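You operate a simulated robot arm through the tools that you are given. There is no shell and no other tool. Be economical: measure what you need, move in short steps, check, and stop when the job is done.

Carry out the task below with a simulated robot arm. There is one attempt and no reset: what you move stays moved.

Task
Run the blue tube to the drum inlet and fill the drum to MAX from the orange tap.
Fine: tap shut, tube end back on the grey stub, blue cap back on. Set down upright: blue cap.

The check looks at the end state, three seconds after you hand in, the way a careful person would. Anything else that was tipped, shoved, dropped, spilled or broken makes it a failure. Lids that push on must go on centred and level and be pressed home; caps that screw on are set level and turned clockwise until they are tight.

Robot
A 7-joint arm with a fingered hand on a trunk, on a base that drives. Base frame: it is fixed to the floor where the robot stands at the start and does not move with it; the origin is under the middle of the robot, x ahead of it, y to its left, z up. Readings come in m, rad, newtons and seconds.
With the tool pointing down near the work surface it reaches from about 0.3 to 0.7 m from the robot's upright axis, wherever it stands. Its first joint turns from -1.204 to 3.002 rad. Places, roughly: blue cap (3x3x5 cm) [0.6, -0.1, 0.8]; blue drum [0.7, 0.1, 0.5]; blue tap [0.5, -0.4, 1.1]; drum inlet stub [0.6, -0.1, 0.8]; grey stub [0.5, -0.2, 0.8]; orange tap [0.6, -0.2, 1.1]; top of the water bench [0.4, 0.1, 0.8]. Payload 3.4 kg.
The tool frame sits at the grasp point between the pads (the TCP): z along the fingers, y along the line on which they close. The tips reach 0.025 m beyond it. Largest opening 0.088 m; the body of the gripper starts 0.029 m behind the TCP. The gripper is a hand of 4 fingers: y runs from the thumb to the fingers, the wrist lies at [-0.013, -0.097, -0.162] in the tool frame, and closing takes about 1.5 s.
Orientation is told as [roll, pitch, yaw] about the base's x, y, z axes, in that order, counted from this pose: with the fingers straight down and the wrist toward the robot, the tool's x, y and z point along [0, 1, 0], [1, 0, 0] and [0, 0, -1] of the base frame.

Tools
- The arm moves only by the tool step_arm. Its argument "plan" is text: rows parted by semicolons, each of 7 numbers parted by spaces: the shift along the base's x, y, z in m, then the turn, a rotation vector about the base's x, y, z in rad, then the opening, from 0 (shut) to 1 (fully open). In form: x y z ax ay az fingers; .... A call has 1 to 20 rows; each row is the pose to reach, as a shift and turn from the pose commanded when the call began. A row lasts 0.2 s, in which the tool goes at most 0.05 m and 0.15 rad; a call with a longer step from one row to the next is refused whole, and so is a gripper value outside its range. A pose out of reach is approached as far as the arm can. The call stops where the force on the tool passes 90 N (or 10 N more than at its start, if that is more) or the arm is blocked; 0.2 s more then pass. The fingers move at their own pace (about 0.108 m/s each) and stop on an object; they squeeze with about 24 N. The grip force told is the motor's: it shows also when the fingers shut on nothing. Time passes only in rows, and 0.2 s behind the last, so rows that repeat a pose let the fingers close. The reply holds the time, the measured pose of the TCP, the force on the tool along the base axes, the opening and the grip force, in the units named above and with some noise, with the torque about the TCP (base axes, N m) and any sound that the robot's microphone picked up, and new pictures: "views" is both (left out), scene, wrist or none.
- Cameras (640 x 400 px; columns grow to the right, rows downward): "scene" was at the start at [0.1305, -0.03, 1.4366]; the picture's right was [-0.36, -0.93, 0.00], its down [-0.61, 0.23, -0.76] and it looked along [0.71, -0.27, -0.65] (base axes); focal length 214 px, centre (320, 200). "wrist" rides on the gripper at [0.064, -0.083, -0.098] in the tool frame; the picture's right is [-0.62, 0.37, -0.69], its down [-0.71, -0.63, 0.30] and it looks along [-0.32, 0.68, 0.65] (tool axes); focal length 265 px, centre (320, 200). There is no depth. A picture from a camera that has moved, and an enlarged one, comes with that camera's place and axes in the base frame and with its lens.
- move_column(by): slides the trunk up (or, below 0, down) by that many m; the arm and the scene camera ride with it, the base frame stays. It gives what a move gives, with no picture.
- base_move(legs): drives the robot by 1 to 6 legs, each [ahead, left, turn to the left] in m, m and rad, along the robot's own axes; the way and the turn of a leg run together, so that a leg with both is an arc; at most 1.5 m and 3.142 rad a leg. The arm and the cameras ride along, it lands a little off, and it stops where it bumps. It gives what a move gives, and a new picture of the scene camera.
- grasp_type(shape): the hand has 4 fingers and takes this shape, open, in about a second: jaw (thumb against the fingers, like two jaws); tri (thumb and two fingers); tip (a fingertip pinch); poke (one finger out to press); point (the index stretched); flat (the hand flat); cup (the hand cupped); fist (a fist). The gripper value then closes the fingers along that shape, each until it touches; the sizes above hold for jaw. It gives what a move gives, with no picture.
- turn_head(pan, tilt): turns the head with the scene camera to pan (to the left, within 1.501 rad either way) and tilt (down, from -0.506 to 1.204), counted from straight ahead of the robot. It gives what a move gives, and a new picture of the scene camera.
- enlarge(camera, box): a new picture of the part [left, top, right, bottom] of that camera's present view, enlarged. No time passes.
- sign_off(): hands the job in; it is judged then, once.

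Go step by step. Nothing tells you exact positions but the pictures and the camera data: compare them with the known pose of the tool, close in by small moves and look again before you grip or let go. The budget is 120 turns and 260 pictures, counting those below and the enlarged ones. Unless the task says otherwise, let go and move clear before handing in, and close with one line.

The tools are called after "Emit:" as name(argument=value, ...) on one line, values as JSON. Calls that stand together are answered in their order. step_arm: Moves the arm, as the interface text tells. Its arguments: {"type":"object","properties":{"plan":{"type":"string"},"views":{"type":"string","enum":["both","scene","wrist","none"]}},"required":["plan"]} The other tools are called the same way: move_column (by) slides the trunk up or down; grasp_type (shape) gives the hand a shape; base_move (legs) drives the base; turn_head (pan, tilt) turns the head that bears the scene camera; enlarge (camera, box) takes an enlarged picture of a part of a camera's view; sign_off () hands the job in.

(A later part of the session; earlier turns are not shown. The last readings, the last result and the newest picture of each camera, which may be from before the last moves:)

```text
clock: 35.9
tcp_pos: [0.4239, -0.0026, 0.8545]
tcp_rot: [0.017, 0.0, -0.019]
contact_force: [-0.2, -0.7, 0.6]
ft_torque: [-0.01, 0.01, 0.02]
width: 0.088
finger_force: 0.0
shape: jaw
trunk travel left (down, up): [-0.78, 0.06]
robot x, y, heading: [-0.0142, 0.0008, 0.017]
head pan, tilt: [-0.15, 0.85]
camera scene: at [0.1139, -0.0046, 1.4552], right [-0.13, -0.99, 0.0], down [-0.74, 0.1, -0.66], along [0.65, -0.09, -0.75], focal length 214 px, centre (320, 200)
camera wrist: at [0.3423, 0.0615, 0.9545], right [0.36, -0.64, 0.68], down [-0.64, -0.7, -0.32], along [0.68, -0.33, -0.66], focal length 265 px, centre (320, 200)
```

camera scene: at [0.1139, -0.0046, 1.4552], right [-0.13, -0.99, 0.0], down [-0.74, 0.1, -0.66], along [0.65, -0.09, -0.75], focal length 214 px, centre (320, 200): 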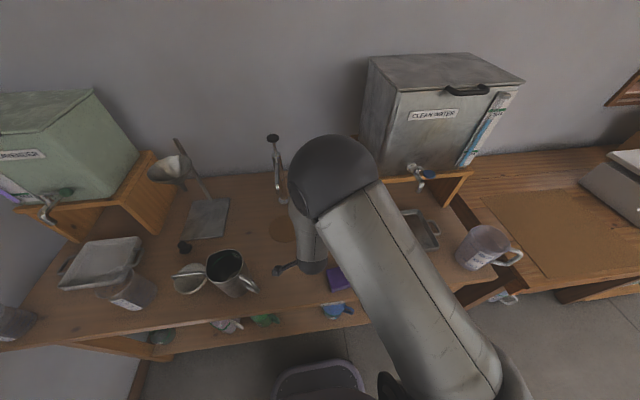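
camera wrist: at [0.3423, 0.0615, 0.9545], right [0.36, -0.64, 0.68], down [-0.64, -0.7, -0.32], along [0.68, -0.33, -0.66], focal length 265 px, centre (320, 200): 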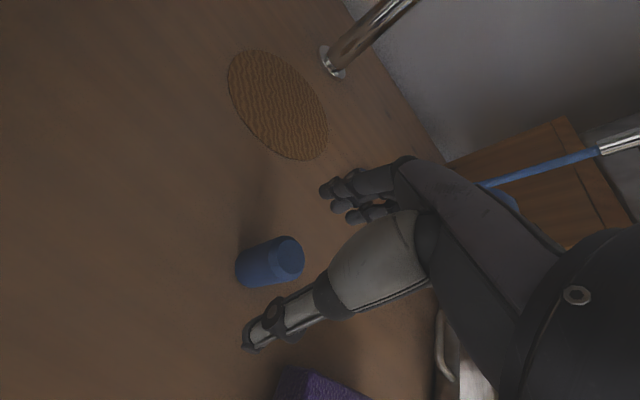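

Emit:
move_column(by=0.05)

Emit:
step_arm(plan="0.03 0 0 0 0 0 1; 0.06 0 0 0 0 0 1; 0.09 0 0 0 0 0 1; 0.12 0 0 -0.017 0 0.019 1", views="wrist")

```text
clock: 36.8
tcp_pos: [0.4249, -0.0027, 0.9041]
tcp_rot: [0.017, 0.003, -0.018]
contact_force: [-0.2, -0.8, 0.1]
ft_torque: [0.0, 0.01, 0.03]
width: 0.0879
finger_force: 0.0
shape: jaw
trunk travel left (down, up): [-0.83, 0.01]
robot x, y, heading: [-0.0124, 0.0069, 0.018]
head pan, tilt: [-0.15, 0.85]
```

```text
clock: 37.8
tcp_pos: [0.5424, -0.0001, 0.903]
tcp_rot: [-0.023, 0.0, 0.028]
contact_force: [0.1, -0.1, -0.4]
ft_torque: [0.02, 0.04, -0.02]
width: 0.0877
finger_force: 0.1
shape: jaw
trunk travel left (down, up): [-0.83, 0.01]
robot x, y, heading: [-0.0197, 0.0055, 0.016]
head pan, tilt: [-0.15, 0.85]
camera wrist: at [0.4571, 0.064, 0.9994], right [0.38, -0.59, 0.71], down [-0.61, -0.74, -0.29], along [0.69, -0.32, -0.65], focal length 265 px, centre (320, 200)
```

wrist: 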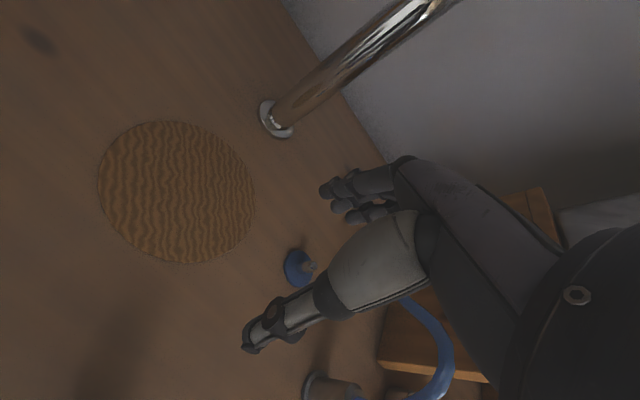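

The arm is free again and the cap stands at about (0.42, 0.0). I'll move to get a good wrist view of the tube and the grey stub.

Emit:
step_arm(plan="-0.02 -0.03 0.01 0 0 0 1; -0.04 -0.06 0.02 0 0 0 1; -0.06 -0.09 0.03 0 0 0 1; -0.08 -0.12 0.04 0.02 0 -0.028 1; -0.09 -0.12 0.05 0.02 0 -0.028 1", views="both")

Emit:
enlarge(camera="wrist", box=[240, 100, 480, 300])

```text
clock: 39.0
tcp_pos: [0.4528, -0.1205, 0.9542]
tcp_rot: [0.0, -0.003, -0.003]
contact_force: [0.5, 0.5, -0.4]
ft_torque: [0.01, 0.02, -0.01]
width: 0.0879
finger_force: 0.0
shape: jaw
trunk travel left (down, up): [-0.83, 0.01]
robot x, y, heading: [-0.0166, 0.0076, 0.01]
head pan, tilt: [-0.15, 0.85]
camera scene: at [0.1132, -0.0033, 1.5053], right [-0.13, -0.99, 0.0], down [-0.74, 0.1, -0.66], along [0.65, -0.09, -0.75], focal length 214 px, centre (320, 200)
camera wrist: at [0.3692, -0.0555, 1.0516], right [0.36, -0.62, 0.69], down [-0.63, -0.71, -0.31], along [0.69, -0.33, -0.65], focal length 265 px, centre (320, 200)
```

scene: 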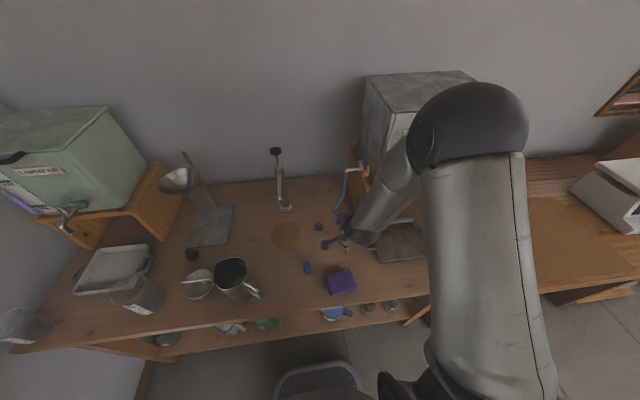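
wrist: 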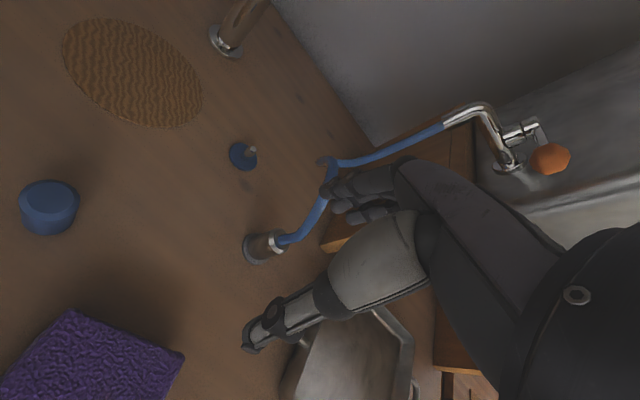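

```text
2.00 times, centred on (360, 200) of wrist
camera zoom: at [0.3692, -0.0555, 1.0516], right [0.36, -0.62, 0.69], down [-0.63, -0.71, -0.31], along [0.69, -0.33, -0.65], focal length 531 px, centre (240, 200)
```

zoom: 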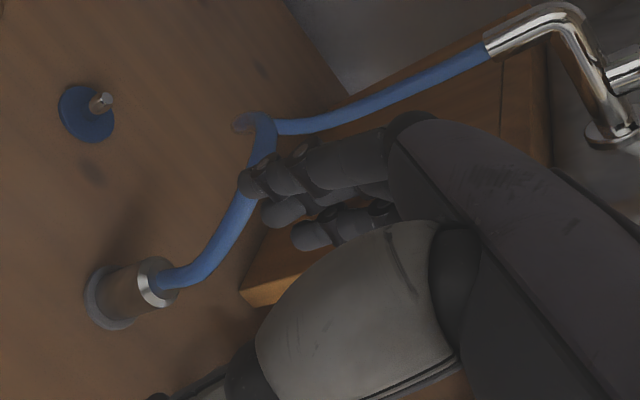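

The grey cylinder with the chrome ring looks like the tube's end fitting, at about (0.515, -0.150), sitting on the stub the way the cap sat on the inlet. I'll yaw the hand about 60° so the fingers clear the tube as they come down.

Emit:
step_arm(plan="0 0 0 0 0 0.15 1; 0 0 0 0 0 0.3 1; 0 0 0 0 0 0.45 1; 0 0 0 0 0 0.6 1; 0 0 0 0 0 0.75 1; 0 0 0 0 0 0.9 1; 0 0 0 0 0 1.05 1; 0 0 0 0 0 1.05 1", views="both")

```text
clock: 40.8
tcp_pos: [0.4518, -0.1208, 0.954]
tcp_rot: [-0.001, -0.001, 1.049]
contact_force: [-0.1, 0.1, 0.6]
ft_torque: [0.03, -0.01, -0.01]
width: 0.0876
finger_force: 0.0
shape: jaw
trunk travel left (down, up): [-0.83, 0.01]
robot x, y, heading: [-0.014, 0.0044, 0.016]
head pan, tilt: [-0.15, 0.85]
camera scene: at [0.1137, -0.0041, 1.5053], right [-0.13, -0.99, 0.0], down [-0.74, 0.1, -0.66], along [0.65, -0.09, -0.75], focal length 214 px, centre (320, 200)
camera wrist: at [0.3543, -0.1606, 1.0516], right [0.72, 0.01, 0.69], down [0.31, -0.9, -0.31], along [0.62, 0.43, -0.65], focal length 265 px, centre (320, 200)
```

scene: 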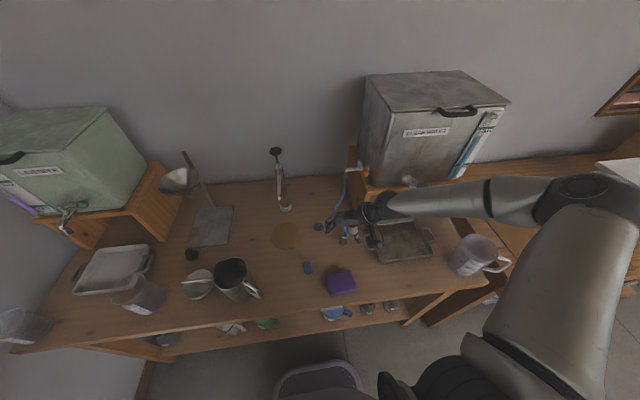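
wrist: 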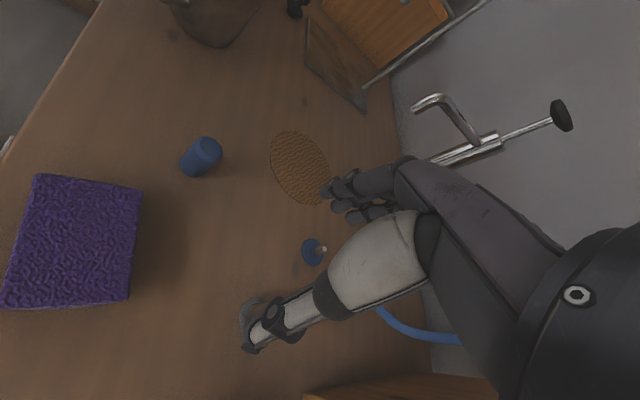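

Emit:
step_arm(plan="0.02 -0.01 -0.01 0 0 0 1; 0.04 -0.02 -0.02 0 0 0 1; 0.063 -0.029 -0.03 0 0 0 1; 0.063 -0.029 -0.034 0 0 0 1", views="both")

Emit:
enlarge(camera="scene", box=[300, 150, 460, 250])

Emit:
enlarge(camera="wrist", box=[200, 200, 440, 400])

```text
clock: 41.8
tcp_pos: [0.5166, -0.1496, 0.92]
tcp_rot: [0.0, -0.004, 1.046]
contact_force: [0.7, -0.8, -0.7]
ft_torque: [-0.01, 0.03, 0.03]
width: 0.0878
finger_force: 0.1
shape: jaw
trunk travel left (down, up): [-0.83, 0.01]
robot x, y, heading: [-0.0169, 0.0031, 0.019]
head pan, tilt: [-0.15, 0.85]
camera scene: at [0.1132, -0.0047, 1.5053], right [-0.13, -0.99, 0.0], down [-0.74, 0.1, -0.66], along [0.65, -0.09, -0.75], focal length 214 px, centre (320, 200)
camera wrist: at [0.4181, -0.1888, 1.0176], right [0.72, 0.01, 0.69], down [0.3, -0.9, -0.31], along [0.62, 0.43, -0.65], focal length 265 px, centre (320, 200)
```

scene: 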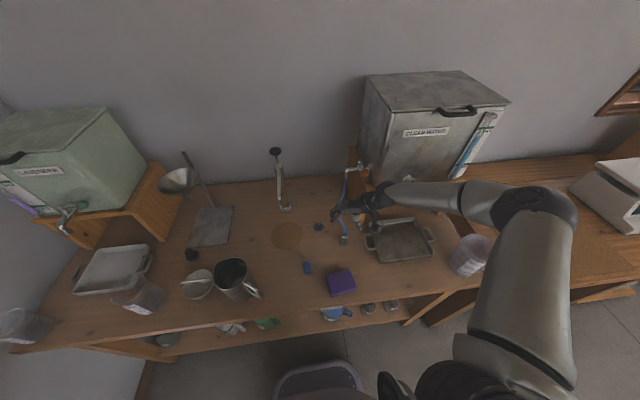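
wrist: 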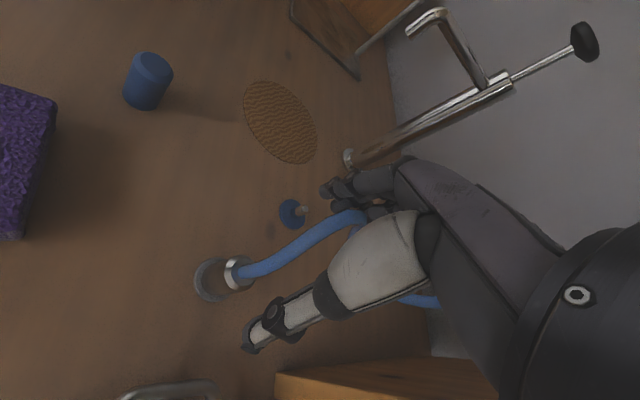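

```text
4.00 times, centred on (380, 200) of scene
camera zoom: at [0.1132, -0.0047, 1.5053], right [-0.13, -0.99, 0.0], down [-0.74, 0.1, -0.66], along [0.65, -0.09, -0.75], focal length 858 px, centre (80, 200)
```

zoom: 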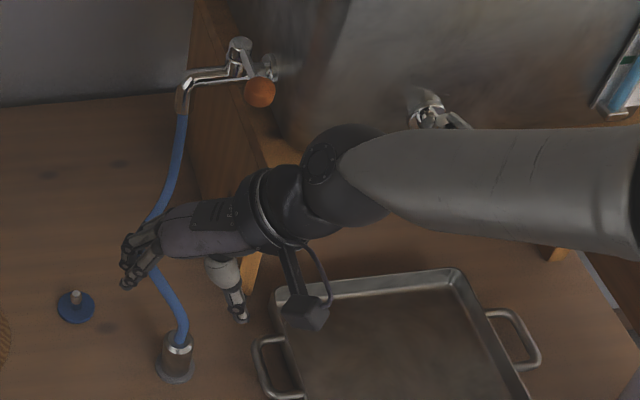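

```text
2.00 times, centred on (320, 300) of wrist
camera zoom: at [0.4181, -0.1888, 1.0176], right [0.72, 0.01, 0.69], down [0.3, -0.9, -0.31], along [0.62, 0.43, -0.65], focal length 531 px, centre (320, 0)
```

zoom: 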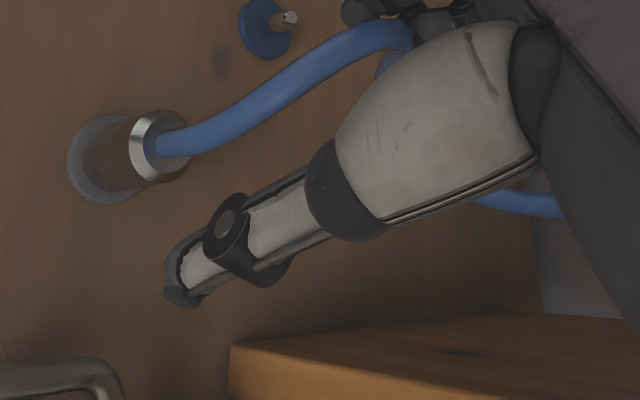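

The tube leaves the fitting towards +x/+y, so a yaw of about -60° would put the jaws across it. I'll lift a little and rotate there.

Emit:
step_arm(plan="0 0 0.02 0 0 -0.14 1; 0 0 0.03 0 0 -0.29 1; 0 0 0.03 0 0 -0.44 1; 0 0 0.03 0 0 -0.59 1; 0 0 0.03 0 0 -0.74 1; 0 0 0.03 0 0 -0.89 1; 0 0 0.03 0 0 -1.04 1; 0 0 0.03 0 0 -1.19 1; 0 0 0.03 0 0 -1.34 1; 0 0 0.03 0 0 -1.49 1; 0 0 0.03 0 0 -1.64 1; 0 0 0.03 0 0 -1.79 1; 0 0 0.03 0 0 -1.94 1; 0 0 0.03 0 0 -2.09 1", views="both")

```text
clock: 44.8
tcp_pos: [0.5161, -0.1496, 0.9504]
tcp_rot: [0.0, -0.002, -1.044]
contact_force: [0.7, 0.0, 0.0]
ft_torque: [0.01, -0.01, 0.01]
width: 0.0878
finger_force: 0.0
shape: jaw
trunk travel left (down, up): [-0.83, 0.01]
robot x, y, heading: [-0.0151, 0.0032, 0.011]
head pan, tilt: [-0.15, 0.85]
camera scene: at [0.1144, -0.0049, 1.5052], right [-0.13, -0.99, 0.0], down [-0.74, 0.1, -0.66], along [0.65, -0.09, -0.75], focal length 214 px, centre (320, 200)
camera wrist: at [0.5296, -0.0445, 1.0476], right [-0.35, -0.63, 0.69], down [-0.93, 0.19, -0.31], along [0.06, -0.76, -0.65], focal length 265 px, centre (320, 200)
```

scene: 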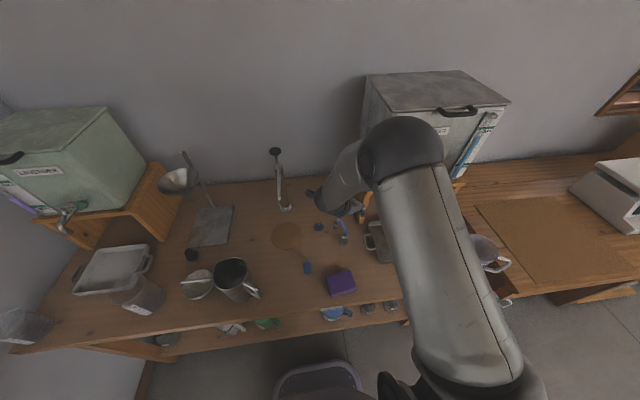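
wrist: 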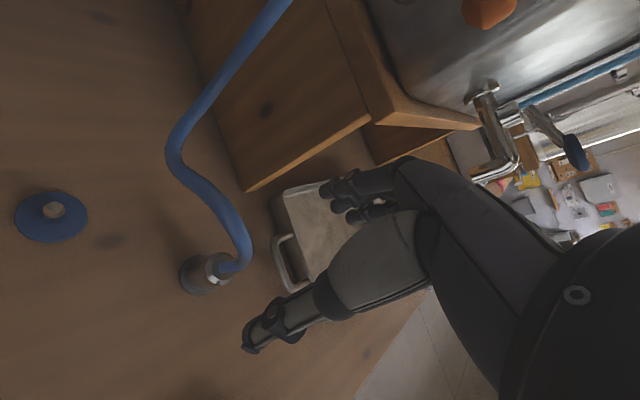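

Emit:
step_arm(plan="-0.001 -0.001 -0.03 0 0 0 1; -0.001 -0.001 -0.06 0 0 0 1; -0.001 -0.001 -0.085 0 0 0 1; -0.001 -0.001 -0.085 0 0 0 1", views="wrist")

Emit:
enlarge(camera="wrist", box=[160, 120, 400, 380])

```text
clock: 45.8
tcp_pos: [0.516, -0.1503, 0.8671]
tcp_rot: [0.002, -0.003, -1.044]
contact_force: [0.4, 1.3, -0.2]
ft_torque: [0.03, 0.01, 0.0]
width: 0.0879
finger_force: 0.1
shape: jaw
trunk travel left (down, up): [-0.83, 0.01]
robot x, y, heading: [-0.0199, 0.0062, 0.015]
head pan, tilt: [-0.15, 0.85]
camera wrist: at [0.5282, -0.0465, 0.965], right [-0.35, -0.63, 0.69], down [-0.93, 0.18, -0.31], along [0.07, -0.76, -0.65], focal length 265 px, centre (320, 200)
```

wrist: 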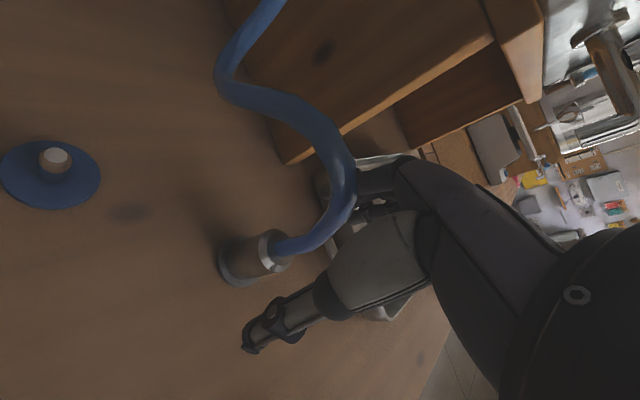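

```text
1.54 times, centred on (280, 250) of wrist
camera zoom: at [0.5282, -0.0465, 0.965], right [-0.35, -0.63, 0.69], down [-0.93, 0.18, -0.31], along [0.07, -0.76, -0.65], focal length 408 px, centre (382, 123)
```

zoom: 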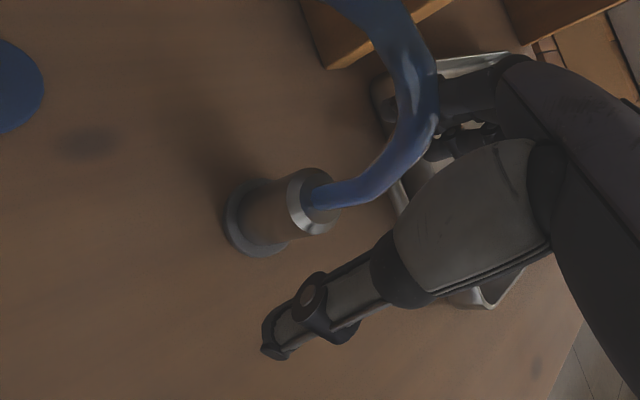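

The tube passes through the slot between thumb and fingers. I'll continue down.

Emit:
step_arm(plan="0 0 -0.015 0 0 0 1; 0 0 -0.03 0 0 0 1; 0 0 -0.043 0 0 0 1; 0 0 -0.043 0 0 0 1", views="wrist")

Emit:
enlarge(camera="wrist", box=[200, 100, 440, 380])

```text
clock: 46.8
tcp_pos: [0.5141, -0.1494, 0.8218]
tcp_rot: [0.001, -0.004, -1.046]
contact_force: [-0.2, 0.1, -0.1]
ft_torque: [-0.01, 0.0, -0.01]
width: 0.0877
finger_force: 0.1
shape: jaw
trunk travel left (down, up): [-0.83, 0.01]
robot x, y, heading: [-0.0214, 0.0034, 0.012]
head pan, tilt: [-0.15, 0.85]
camera wrist: at [0.5276, -0.0449, 0.9196], right [-0.35, -0.63, 0.69], down [-0.93, 0.18, -0.31], along [0.07, -0.76, -0.65], focal length 265 px, centre (320, 200)
```

wrist: 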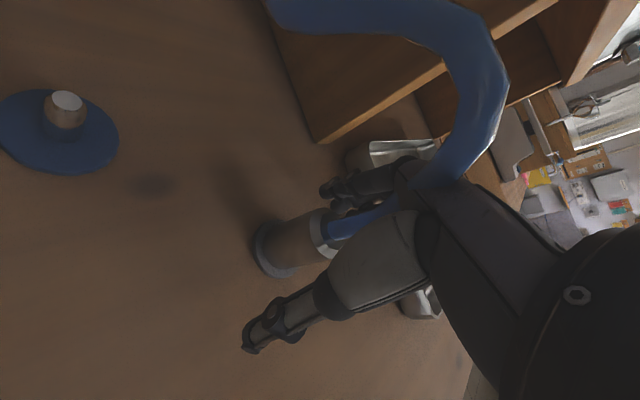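

```text
1.43 times, centred on (320, 240) of wrist
camera zoom: at [0.5276, -0.0449, 0.9196], right [-0.35, -0.63, 0.69], down [-0.93, 0.18, -0.31], along [0.07, -0.76, -0.65], focal length 379 px, centre (320, 143)
```

zoom: 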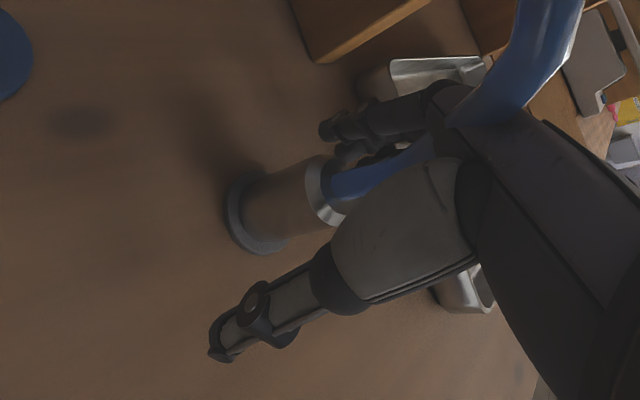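

Emit:
step_arm(plan="0 0 0 0 0 0 0.6; 0 0 0 0 0 0 0.3; 0 0 0 0 0 0 0; 0 0 0 0 0 0 0; 0 0 0 0 0 0 0; 0 0 0 0 0 0 0; 0 0 0 0 0 0 0; 0 0 0 0 0 0 0; 0 0 0.004 0 0 0 0; 0 0 0.008 0 0 0 0", views="wrist")

```text
clock: 49.0
tcp_pos: [0.5141, -0.1499, 0.8288]
tcp_rot: [0.001, -0.003, -1.042]
contact_force: [0.2, 0.3, -0.5]
ft_torque: [-0.02, -0.02, 0.01]
width: 0.0197
finger_force: 23.7
shape: jaw
trunk travel left (down, up): [-0.83, 0.01]
robot x, y, heading: [-0.0154, 0.0015, 0.014]
head pan, tilt: [-0.15, 0.85]
camera wrist: at [0.5276, -0.0456, 0.9265], right [-0.35, -0.63, 0.69], down [-0.93, 0.18, -0.31], along [0.07, -0.76, -0.65], focal length 265 px, centre (320, 200)
```

wrist: 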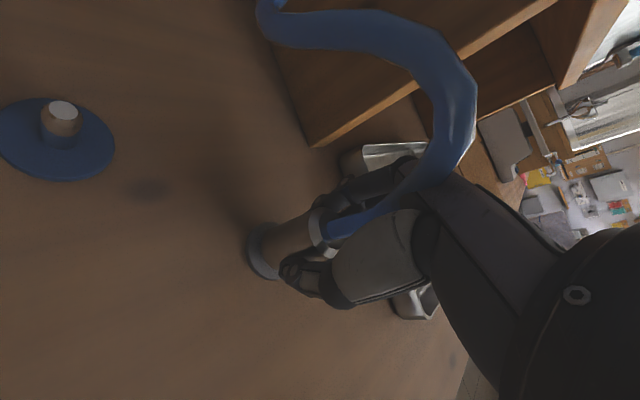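

It lifts with no resistance, so I'll raise further to confirm the fitting comes off.

Emit:
step_arm(plan="0 0 0.02 0 0 0 0; 0 0 0.04 0 0 0 0; 0 0 0.06 0 0 0 0; 0 0 0.06 0 0 0 0", views="both")

Emit:
enlarge(camera="wrist", box=[160, 120, 400, 380])

```text
clock: 50.0
tcp_pos: [0.5143, -0.1474, 0.8915]
tcp_rot: [0.0, -0.004, -1.043]
contact_force: [-0.1, 0.3, -1.2]
ft_torque: [0.02, -0.01, 0.0]
width: 0.0197
finger_force: 23.7
shape: jaw
trunk travel left (down, up): [-0.83, 0.01]
robot x, y, heading: [-0.0162, 0.0054, 0.017]
head pan, tilt: [-0.15, 0.85]
camera scene: at [0.1144, -0.0045, 1.5052], right [-0.13, -0.99, 0.0], down [-0.74, 0.1, -0.66], along [0.65, -0.09, -0.75], focal length 214 px, centre (320, 200)
camera wrist: at [0.5267, -0.0435, 0.989], right [-0.35, -0.63, 0.69], down [-0.93, 0.18, -0.31], along [0.07, -0.76, -0.65], focal length 265 px, centre (320, 200)
```

scene: 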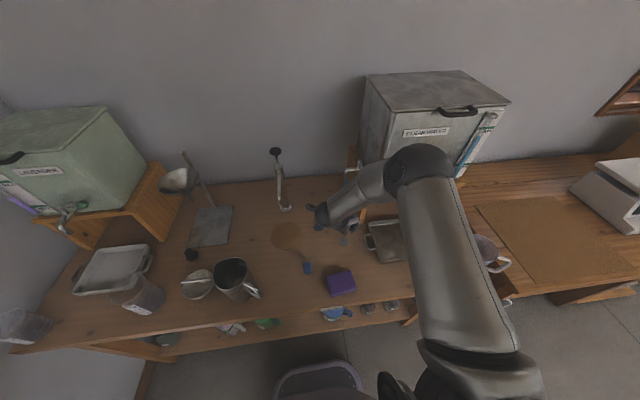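
wrist: 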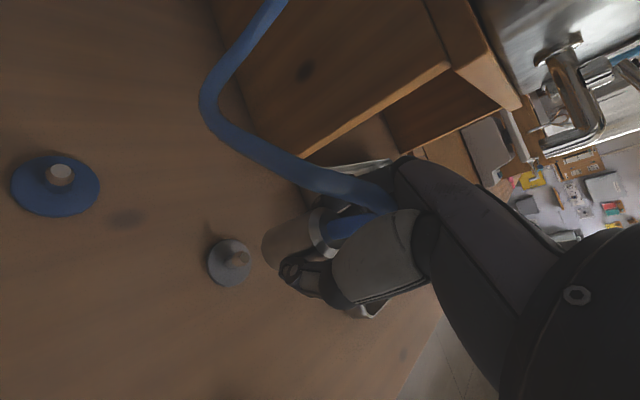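

```text
1.54 times, centred on (280, 250) of wrist
camera zoom: at [0.5267, -0.0435, 0.989], right [-0.35, -0.63, 0.69], down [-0.93, 0.18, -0.31], along [0.07, -0.76, -0.65], focal length 408 px, centre (382, 123)
```

zoom: 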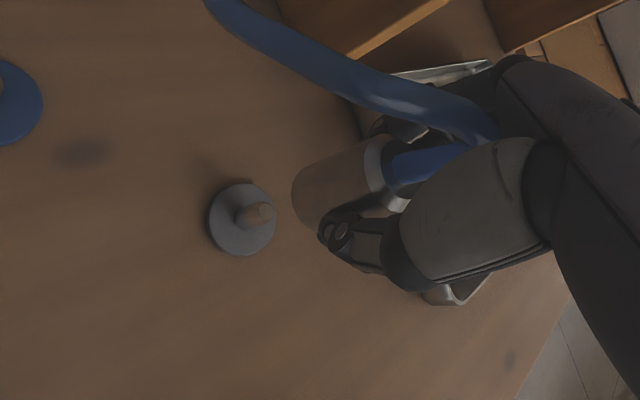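

Confirmed: the whole grey fitting is off and leaves a grey nipple behind. I'll carry it to the inlet, yawing to +30° so the tube runs out of the open side of the hand.

Emit:
step_arm(plan="0.008 0.007 0.01 0 0 0.143 0; 0.015 0.014 0.02 0 0 0.286 0; 0.023 0.022 0.02 0 0 0.43 0; 0.03 0.029 0.02 0 0 0.573 0; 0.038 0.036 0.02 0 0 0.716 0; 0.045 0.044 0.02 0 0 0.86 0; 0.053 0.051 0.02 0 0 1.0 0; 0.06 0.058 0.02 0 0 1.146 0; 0.068 0.066 0.02 0 0 1.29 0; 0.075 0.073 0.02 0 0 1.43 0; 0.083 0.08 0.02 0 0 1.57 0; 0.083 0.08 0.02 0 0 1.57 0", views="both")

Emit:
enlarge(camera="wrist", box=[160, 120, 400, 380])

Emit:
enlarge(camera="scene", box=[290, 140, 450, 250])

```text
clock: 52.6
tcp_pos: [0.5992, -0.0697, 0.9104]
tcp_rot: [0.001, -0.002, 0.529]
contact_force: [0.1, -0.6, -1.3]
ft_torque: [0.0, 0.0, 0.0]
width: 0.0195
finger_force: 23.4
shape: jaw
trunk travel left (down, up): [-0.83, 0.01]
robot x, y, heading: [-0.0148, 0.0042, 0.018]
head pan, tilt: [-0.15, 0.85]
camera scene: at [0.1137, -0.0043, 1.5053], right [-0.13, -0.99, 0.0], down [-0.74, 0.1, -0.66], along [0.65, -0.09, -0.75], focal length 214 px, centre (320, 200)
camera wrist: at [0.4943, -0.0571, 1.0073], right [0.63, -0.35, 0.69], down [-0.18, -0.93, -0.31], along [0.76, 0.07, -0.65], focal length 265 px, centre (320, 200)
```

scene: 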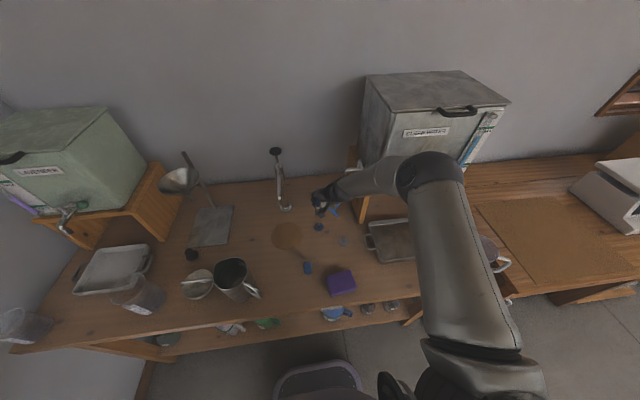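
wrist: 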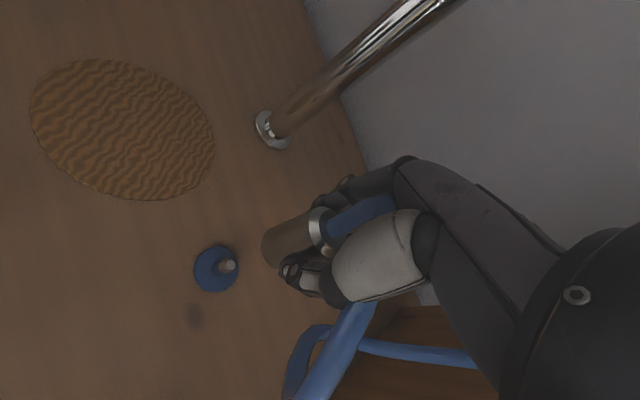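

```text
1.54 times, centred on (280, 250) of wrist
camera zoom: at [0.4943, -0.0571, 1.0073], right [0.63, -0.35, 0.69], down [-0.18, -0.93, -0.31], along [0.76, 0.07, -0.65], focal length 408 px, centre (382, 123)
```

zoom: 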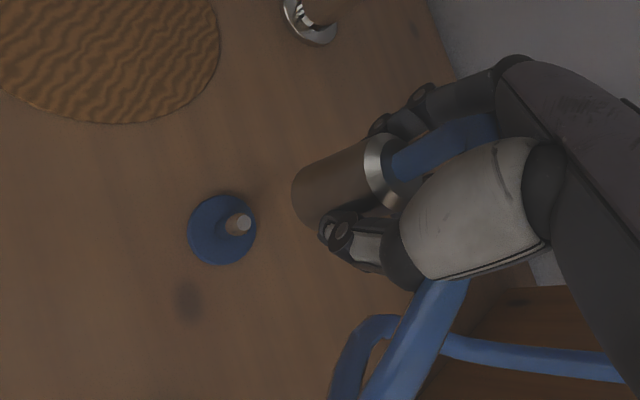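

```text
3.64 times, centred on (370, 195) of scene
camera zoom: at [0.1137, -0.0043, 1.5053], right [-0.13, -0.99, 0.0], down [-0.74, 0.1, -0.66], along [0.65, -0.09, -0.75], focal length 780 px, centre (138, 218)
```

zoom: 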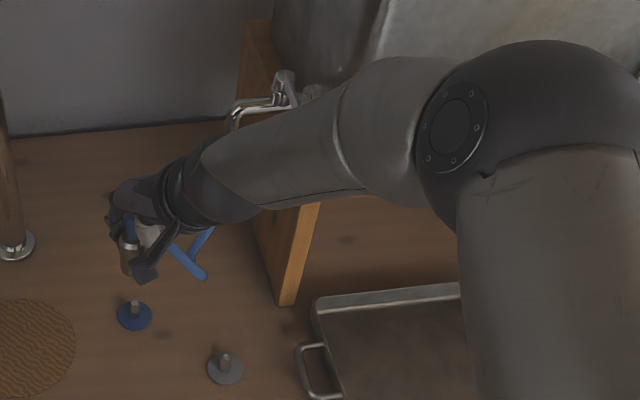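

Emit:
step_arm(plan="-0.002 0.001 -0.02 0 0 0 0; -0.002 0.001 -0.04 0 0 0 0; -0.002 0.001 -0.055 0 0 0 0; -0.002 0.001 -0.055 0 0 0 0", views="wrist")

Emit:
enlarge(camera="wrist", box=[200, 180, 360, 320])

Emit:
enlarge(camera="scene", box=[300, 185, 364, 245])

```text
clock: 53.6
tcp_pos: [0.5975, -0.0709, 0.8526]
tcp_rot: [0.0, -0.003, 0.526]
contact_force: [-0.3, -0.1, -0.5]
ft_torque: [-0.02, 0.04, 0.01]
width: 0.0193
finger_force: 24.1
shape: jaw
trunk travel left (down, up): [-0.83, 0.01]
robot x, y, heading: [-0.0122, 0.0071, 0.013]
head pan, tilt: [-0.15, 0.85]
camera wrist: at [0.4913, -0.056, 0.9508], right [0.63, -0.35, 0.69], down [-0.18, -0.93, -0.31], along [0.76, 0.06, -0.65], focal length 265 px, centre (320, 200)
```

wrist: 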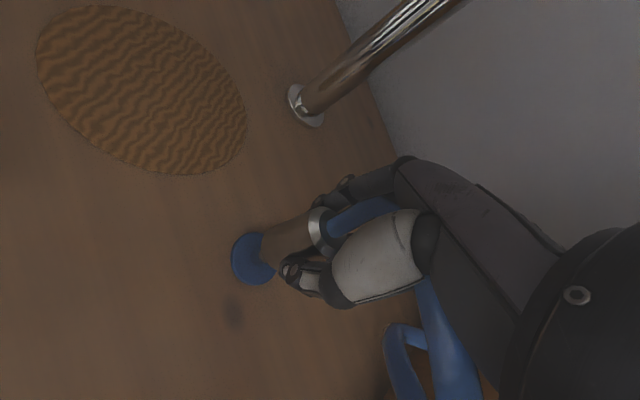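

```text
2.86 times, centred on (280, 250) of wrist
camera zoom: at [0.4913, -0.056, 0.9508], right [0.63, -0.35, 0.69], down [-0.18, -0.93, -0.31], along [0.76, 0.06, -0.65], focal length 758 px, centre (434, 57)
```

zoom: 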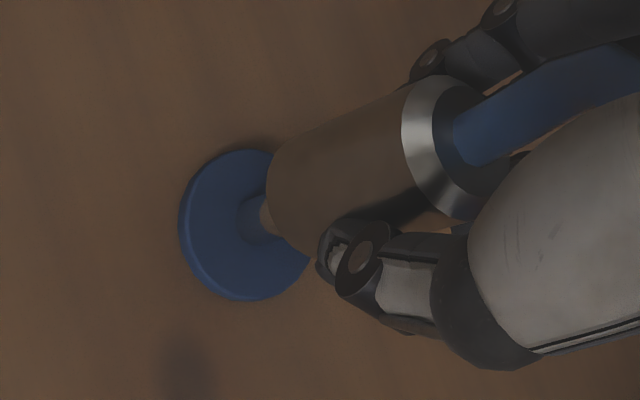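

```text
6.67 times, centred on (332, 215) of scene
camera zoom: at [0.1139, -0.0045, 1.5052], right [-0.13, -0.99, 0.0], down [-0.74, 0.1, -0.66], along [0.65, -0.09, -0.75], focal length 1430 px, centre (240, 100)
```

zoom: 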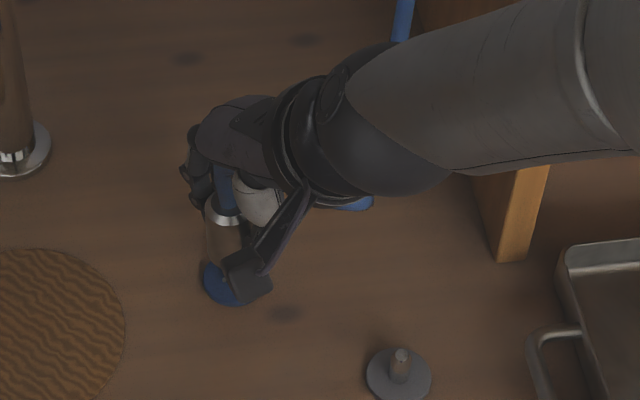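

The fitting appears about 4–5 mm off the nipple towards the robot. I'll correct sideways and check again before lowering.

Emit:
step_arm(plan="0.004 -0.0025 0 0 0 0 0; 0.004 -0.0025 0 0 0 0 0; 0.004 -0.0025 0 0 0 0 0", views="none")

Emit:
enlarge(camera="wrist", box=[200, 180, 360, 320])

Emit:
enlarge(camera="scene", box=[308, 195, 348, 235])

```text
clock: 54.4
tcp_pos: [0.6011, -0.0736, 0.8534]
tcp_rot: [0.003, -0.004, 0.526]
contact_force: [0.6, -0.1, -1.0]
ft_torque: [0.03, -0.01, 0.0]
width: 0.0197
finger_force: 24.0
shape: jaw
trunk travel left (down, up): [-0.83, 0.01]
robot x, y, heading: [-0.0176, 0.0034, 0.011]
head pan, tilt: [-0.15, 0.85]
```

```text
2.86 times, centred on (280, 250) of wrist
camera zoom: at [0.4954, -0.0585, 0.9518], right [0.63, -0.35, 0.69], down [-0.19, -0.93, -0.31], along [0.76, 0.06, -0.65], focal length 758 px, centre (434, 57)
```

zoom: 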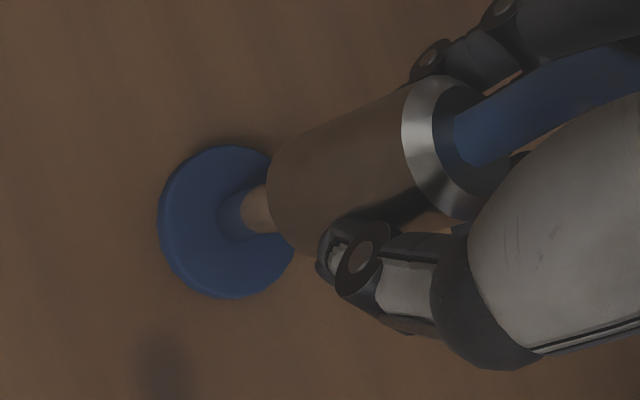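

```text
10.00 times, centred on (328, 215) of scene
camera zoom: at [0.1141, -0.0047, 1.5052], right [-0.13, -0.99, 0.0], down [-0.74, 0.1, -0.66], along [0.65, -0.09, -0.75], focal length 2145 px, centre (240, 50)
```

zoom: 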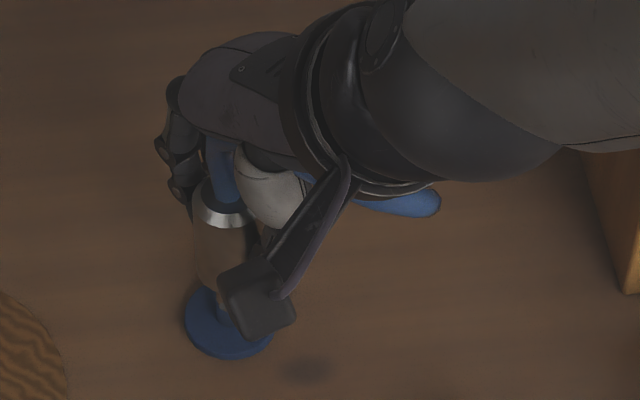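

Both views suggest about 2.5 mm more is needed. I'll apply that, then lower gently while watching the force.

Emit:
step_arm(plan="0.0027 -0.0013 0 0 0 0 0; 0.0027 -0.0013 0 0 0 0 0; 0.0027 -0.0013 -0.005 0 0 0 0; 0.0027 -0.0013 -0.01 0 0 0 0", views="none")

Emit:
enlarge(camera="wrist", box=[200, 180, 360, 320])

Emit:
enlarge(camera="scene", box=[308, 195, 348, 235])

```text
clock: 55.4
tcp_pos: [0.6031, -0.0745, 0.8457]
tcp_rot: [0.0, -0.005, 0.528]
contact_force: [-0.4, -0.1, 0.2]
ft_torque: [-0.03, -0.04, -0.02]
width: 0.0197
finger_force: 23.9
shape: jaw
trunk travel left (down, up): [-0.83, 0.01]
robot x, y, heading: [-0.0134, 0.0071, 0.016]
head pan, tilt: [-0.15, 0.85]
```

```text
2.86 times, centred on (280, 250) of wrist
camera zoom: at [0.4981, -0.0593, 0.9433], right [0.63, -0.35, 0.69], down [-0.18, -0.93, -0.31], along [0.76, 0.06, -0.65], focal length 758 px, centre (434, 57)
```

zoom: 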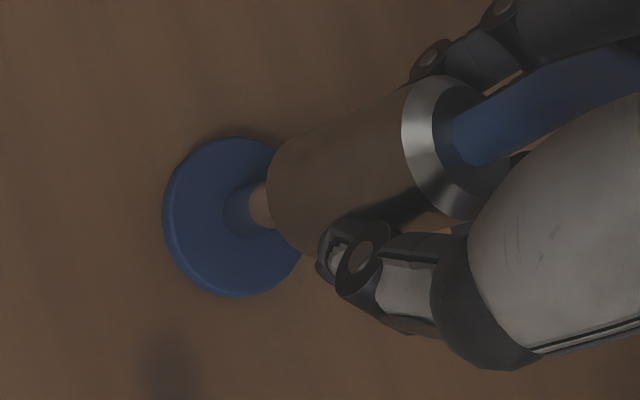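

```text
10.00 times, centred on (328, 215) of scene
camera zoom: at [0.1142, -0.0048, 1.5052], right [-0.13, -0.99, 0.0], down [-0.74, 0.1, -0.66], along [0.65, -0.09, -0.75], focal length 2145 px, centre (240, 50)
```

zoom: 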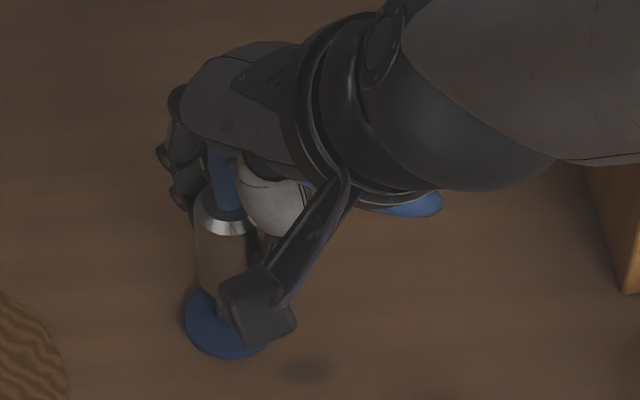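

Aligned well in both views. Lowering slowly.

Emit:
step_arm(plan="0 0 -0.004 0 0 0 0; 0 0 -0.008 0 0 0 0; 0 0 -0.012 0 0 0 0; 0 0 -0.015 0 0 0 0", views="none")

Emit:
enlarge(camera="wrist", box=[200, 180, 360, 320])

```text
clock: 56.4
tcp_pos: [0.6021, -0.0732, 0.8295]
tcp_rot: [-0.001, -0.001, 0.527]
contact_force: [0.0, -0.2, -1.0]
ft_torque: [0.01, 0.01, 0.01]
width: 0.0198
finger_force: 24.3
shape: jaw
trunk travel left (down, up): [-0.83, 0.01]
robot x, y, heading: [-0.0147, 0.0038, 0.013]
head pan, tilt: [-0.15, 0.85]
```

```text
2.86 times, centred on (280, 250) of wrist
camera zoom: at [0.4967, -0.0593, 0.9275], right [0.63, -0.35, 0.69], down [-0.18, -0.93, -0.31], along [0.76, 0.06, -0.65], focal length 758 px, centre (434, 57)
```

zoom: 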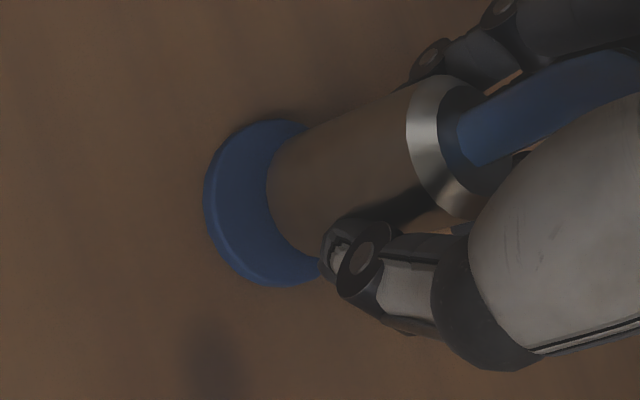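

No contact force, so it's sliding over the nipple. Continuing until it seats on the flange.

Emit:
step_arm(plan="0 0 -0.003 0 0 0 0; 0 0 -0.006 0 0 0 0; 0 0 -0.008 0 0 0 0; 0 0 -0.010 0 0 0 0; 0 0 -0.011 0 0 0 0", views="none")

Emit:
enlarge(camera="wrist", box=[200, 180, 360, 320])

```text
clock: 57.6
tcp_pos: [0.6017, -0.0721, 0.8199]
tcp_rot: [-0.003, -0.005, 0.527]
contact_force: [-4.0, -0.1, 7.0]
ft_torque: [0.05, -0.01, 0.0]
width: 0.02
finger_force: 23.9
shape: jaw
trunk travel left (down, up): [-0.83, 0.01]
robot x, y, heading: [-0.0124, 0.0035, 0.017]
head pan, tilt: [-0.15, 0.85]
```

```text
2.86 times, centred on (280, 250) of wrist
camera zoom: at [0.4964, -0.0594, 0.9181], right [0.63, -0.35, 0.7], down [-0.18, -0.93, -0.31], along [0.76, 0.06, -0.65], focal length 758 px, centre (434, 57)
```

zoom: 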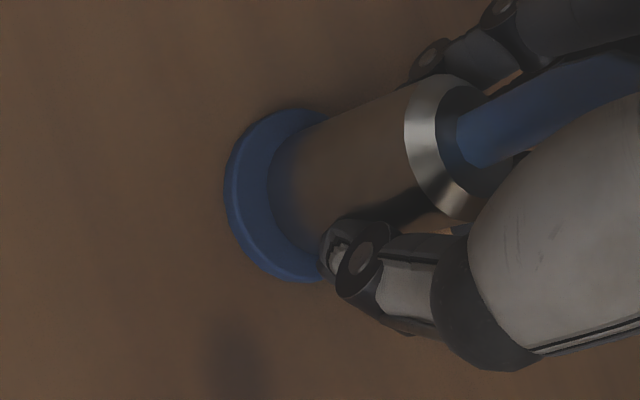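

Emit:
step_arm(plan="0 0 -0.003 0 0 0 0; 0 0 -0.005 0 0 0 0; 0 0 -0.005 0 0 0 0", views="none")

```text
clock: 58.4
tcp_pos: [0.6018, -0.0732, 0.8185]
tcp_rot: [-0.003, -0.009, 0.526]
contact_force: [1.6, -1.1, 25.1]
ft_torque: [0.1, -0.19, -0.02]
width: 0.0207
finger_force: 24.2
shape: jaw
trunk travel left (down, up): [-0.83, 0.01]
robot x, y, heading: [-0.0188, 0.0034, 0.017]
head pan, tilt: [-0.15, 0.85]
```

It's pressed home at 25 N with no further travel. Releasing carefully.

Emit:
step_arm(plan="0 0 0.004 0 0 0 0.1; 0 0 0.005 0 0 0 0.3; 0 0 0.005 0 0 0 0.5; 0 0 0.005 0 0 0 0.7; 0 0 0.005 0 0 0 0.7; 0 0 0.005 0 0 0 0.7; 0 0 0.02 0 0 0 0.7; 0 0 0.04 0 0 0 0.7", views="wrist")

```text
clock: 60.2
tcp_pos: [0.6028, -0.0736, 0.8541]
tcp_rot: [0.001, -0.004, 0.527]
contact_force: [0.1, -0.8, 0.8]
ft_torque: [-0.02, 0.01, 0.0]
width: 0.0613
finger_force: 0.0
shape: jaw
trunk travel left (down, up): [-0.83, 0.01]
robot x, y, heading: [-0.0157, 0.0071, 0.016]
head pan, tilt: [-0.15, 0.85]
camera wrist: at [0.498, -0.0595, 0.9521], right [0.63, -0.35, 0.69], down [-0.18, -0.93, -0.31], along [0.76, 0.06, -0.65], focal length 265 px, centre (320, 200)
```

wrist: 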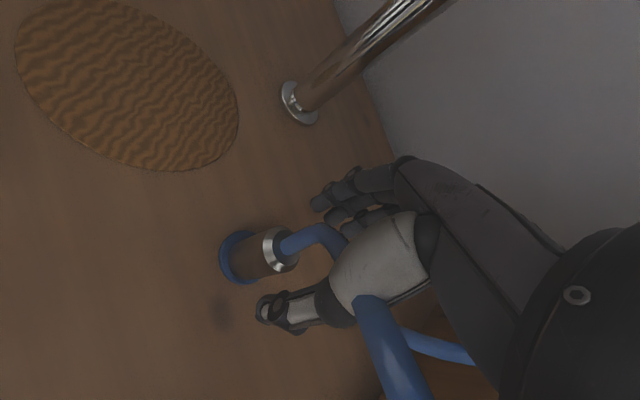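

Emit:
step_arm(plan="0 0 0.02 0 0 0 0.7; 0 0 0.04 0 0 0 0.7; -0.01 0.01 0.06 0 0 0 0.7; -0.03 0.03 0.08 0 0 0 0.7; -0.06 0.05 0.1 0 0 0 0.7", views="both")

Emit:
enlarge(camera="scene", box=[290, 140, 450, 250])

```text
clock: 61.4
tcp_pos: [0.5421, -0.0226, 0.9516]
tcp_rot: [-0.001, -0.004, 0.527]
contact_force: [0.1, 0.6, 0.5]
ft_torque: [0.0, -0.02, 0.01]
width: 0.0614
finger_force: 0.0
shape: jaw
trunk travel left (down, up): [-0.83, 0.01]
robot x, y, heading: [-0.0135, 0.0038, 0.018]
head pan, tilt: [-0.15, 0.85]
camera scene: at [0.1123, -0.0034, 1.5054], right [-0.13, -0.99, 0.0], down [-0.74, 0.1, -0.66], along [0.65, -0.09, -0.75], focal length 214 px, centre (320, 200)
camera wrist: at [0.436, -0.0071, 1.0502], right [0.63, -0.35, 0.69], down [-0.18, -0.93, -0.31], along [0.76, 0.06, -0.65], focal length 265 px, centre (320, 200)
```

scene: 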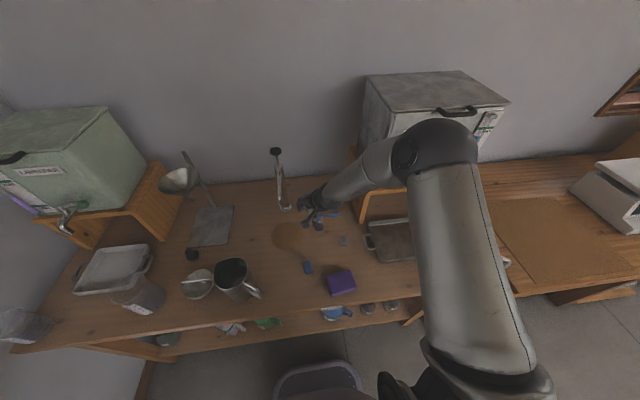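
wrist: 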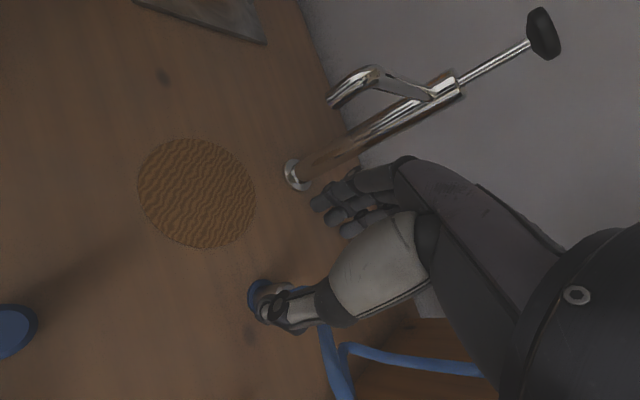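

```text
3.64 times, centred on (370, 195) of scene
camera zoom: at [0.1123, -0.0034, 1.5054], right [-0.13, -0.99, 0.0], down [-0.74, 0.1, -0.66], along [0.65, -0.09, -0.75], focal length 780 px, centre (138, 218)
```

zoom: 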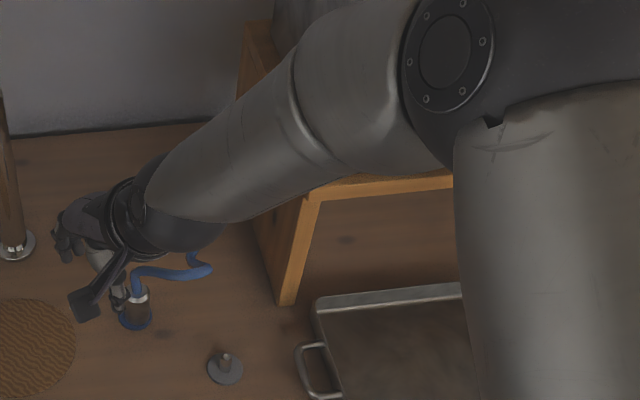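

The tube is on the inlet. By my estimate the orange knob is near (0.608, -0.22, 1.05) and turns about a stem at (0.679, -0.224). I'll lift the hand and turn it towards the tap.

Emit:
step_arm(plan="-0.01 0 0.02 0 0 -0.15 0.7; -0.02 0 0.04 0 0 -0.3 0.7; -0.03 0 0.06 0 0 -0.45 0.7; -0.03 -0.01 0.08 0 0 -0.6 0.7; -0.03 -0.02 0.1 0 0 -0.75 0.7; -0.03 -0.03 0.12 0 0 -0.9 0.7; -0.03 -0.04 0.14 0 0 -1.05 0.7; -0.03 -0.05 0.16 0 0 -1.2 0.7; -0.03 -0.06 0.18 0 0 -1.35 0.7; -0.03 -0.07 0.2 0 0 -1.5 0.7; -0.03 -0.08 0.2 0 0 -1.65 0.7; -0.03 -0.09 0.2 0 0 -1.8 0.7; -0.03 -0.1 0.2 0 0 -1.95 0.7; -0.03 -0.1 0.2 0 0 -2.1 0.7", views="both")

```text
clock: 64.4
tcp_pos: [0.5139, -0.1342, 1.1618]
tcp_rot: [0.014, 0.054, -1.605]
contact_force: [0.6, 0.9, 0.4]
ft_torque: [0.02, -0.03, 0.0]
width: 0.0613
finger_force: 0.0
shape: jaw
out of reach, approached as far as the arm can: row 5
trunk travel left (down, up): [-0.83, 0.01]
robot x, y, heading: [-0.015, 0.0062, 0.013]
head pan, tilt: [-0.15, 0.85]
camera scene: at [0.1151, -0.005, 1.5051], right [-0.13, -0.99, 0.0], down [-0.75, 0.1, -0.66], along [0.65, -0.09, -0.75], focal length 214 px, centre (320, 200)
camera wrist: at [0.5792, -0.0575, 1.2655], right [-0.64, -0.38, 0.66], down [-0.69, 0.67, -0.28], along [-0.34, -0.64, -0.69], focal length 265 px, centre (320, 200)
```

scene: 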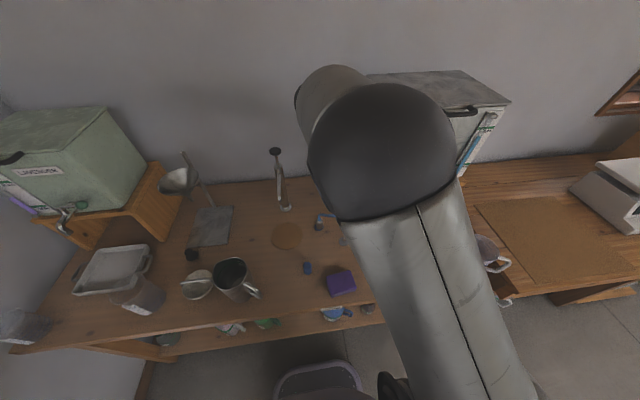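
wrist: 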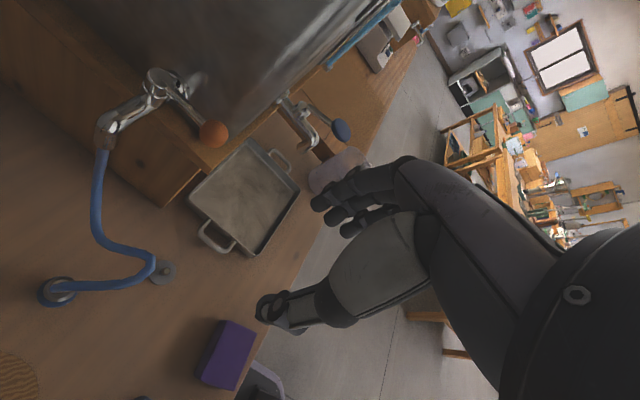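

I have a good view of the tap: knob at about (0.602, -0.218, 1.048), stem at about (0.667, -0.222). I'll lower the trunk a bit for reach, then raise the hand beside the knob.

Emit:
move_column(by=-0.12)

Emit:
step_arm(plan="0.0 -0.01 0.03 0 -0.05 0 0.7; 0.0 -0.02 0.06 0 -0.054 0.03 0.7; 0.0 -0.03 0.09 0 -0.054 0.035 0.7; 0.01 -0.04 0.12 -0.014 -0.054 0.035 0.7", views="both")

```text
clock: 65.9
tcp_pos: [0.5127, -0.1355, 1.0374]
tcp_rot: [0.004, 0.051, -1.61]
contact_force: [-0.8, -1.0, 0.0]
ft_torque: [0.01, 0.01, 0.04]
width: 0.0614
finger_force: 0.1
shape: jaw
trunk travel left (down, up): [-0.71, 0.13]
robot x, y, heading: [-0.0133, 0.004, 0.018]
head pan, tilt: [-0.15, 0.85]
```

```text
clock: 66.9
tcp_pos: [0.5191, -0.1695, 1.1629]
tcp_rot: [0.067, 0.008, -1.546]
contact_force: [-0.2, 0.4, 0.8]
ft_torque: [0.02, 0.02, -0.01]
width: 0.0615
finger_force: 0.1
shape: jaw
trunk travel left (down, up): [-0.71, 0.13]
robot x, y, heading: [-0.0164, 0.0023, 0.017]
head pan, tilt: [-0.15, 0.85]
camera scene: at [0.1145, -0.0049, 1.3851], right [-0.13, -0.99, 0.0], down [-0.74, 0.1, -0.66], along [0.65, -0.09, -0.75], focal length 214 px, centre (320, 200)
camera wrist: at [0.5733, -0.0847, 1.2652], right [-0.66, -0.39, 0.65], down [-0.71, 0.62, -0.35], along [-0.26, -0.68, -0.68], focal length 265 px, centre (320, 200)
```

scene: 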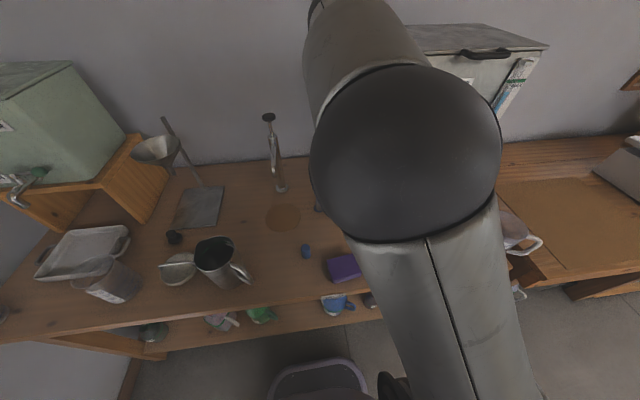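
wrist: 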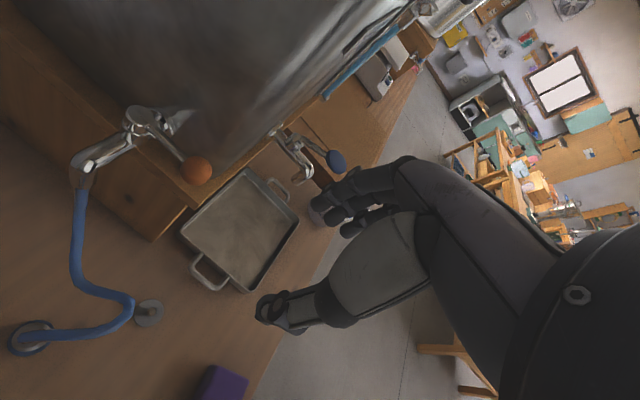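

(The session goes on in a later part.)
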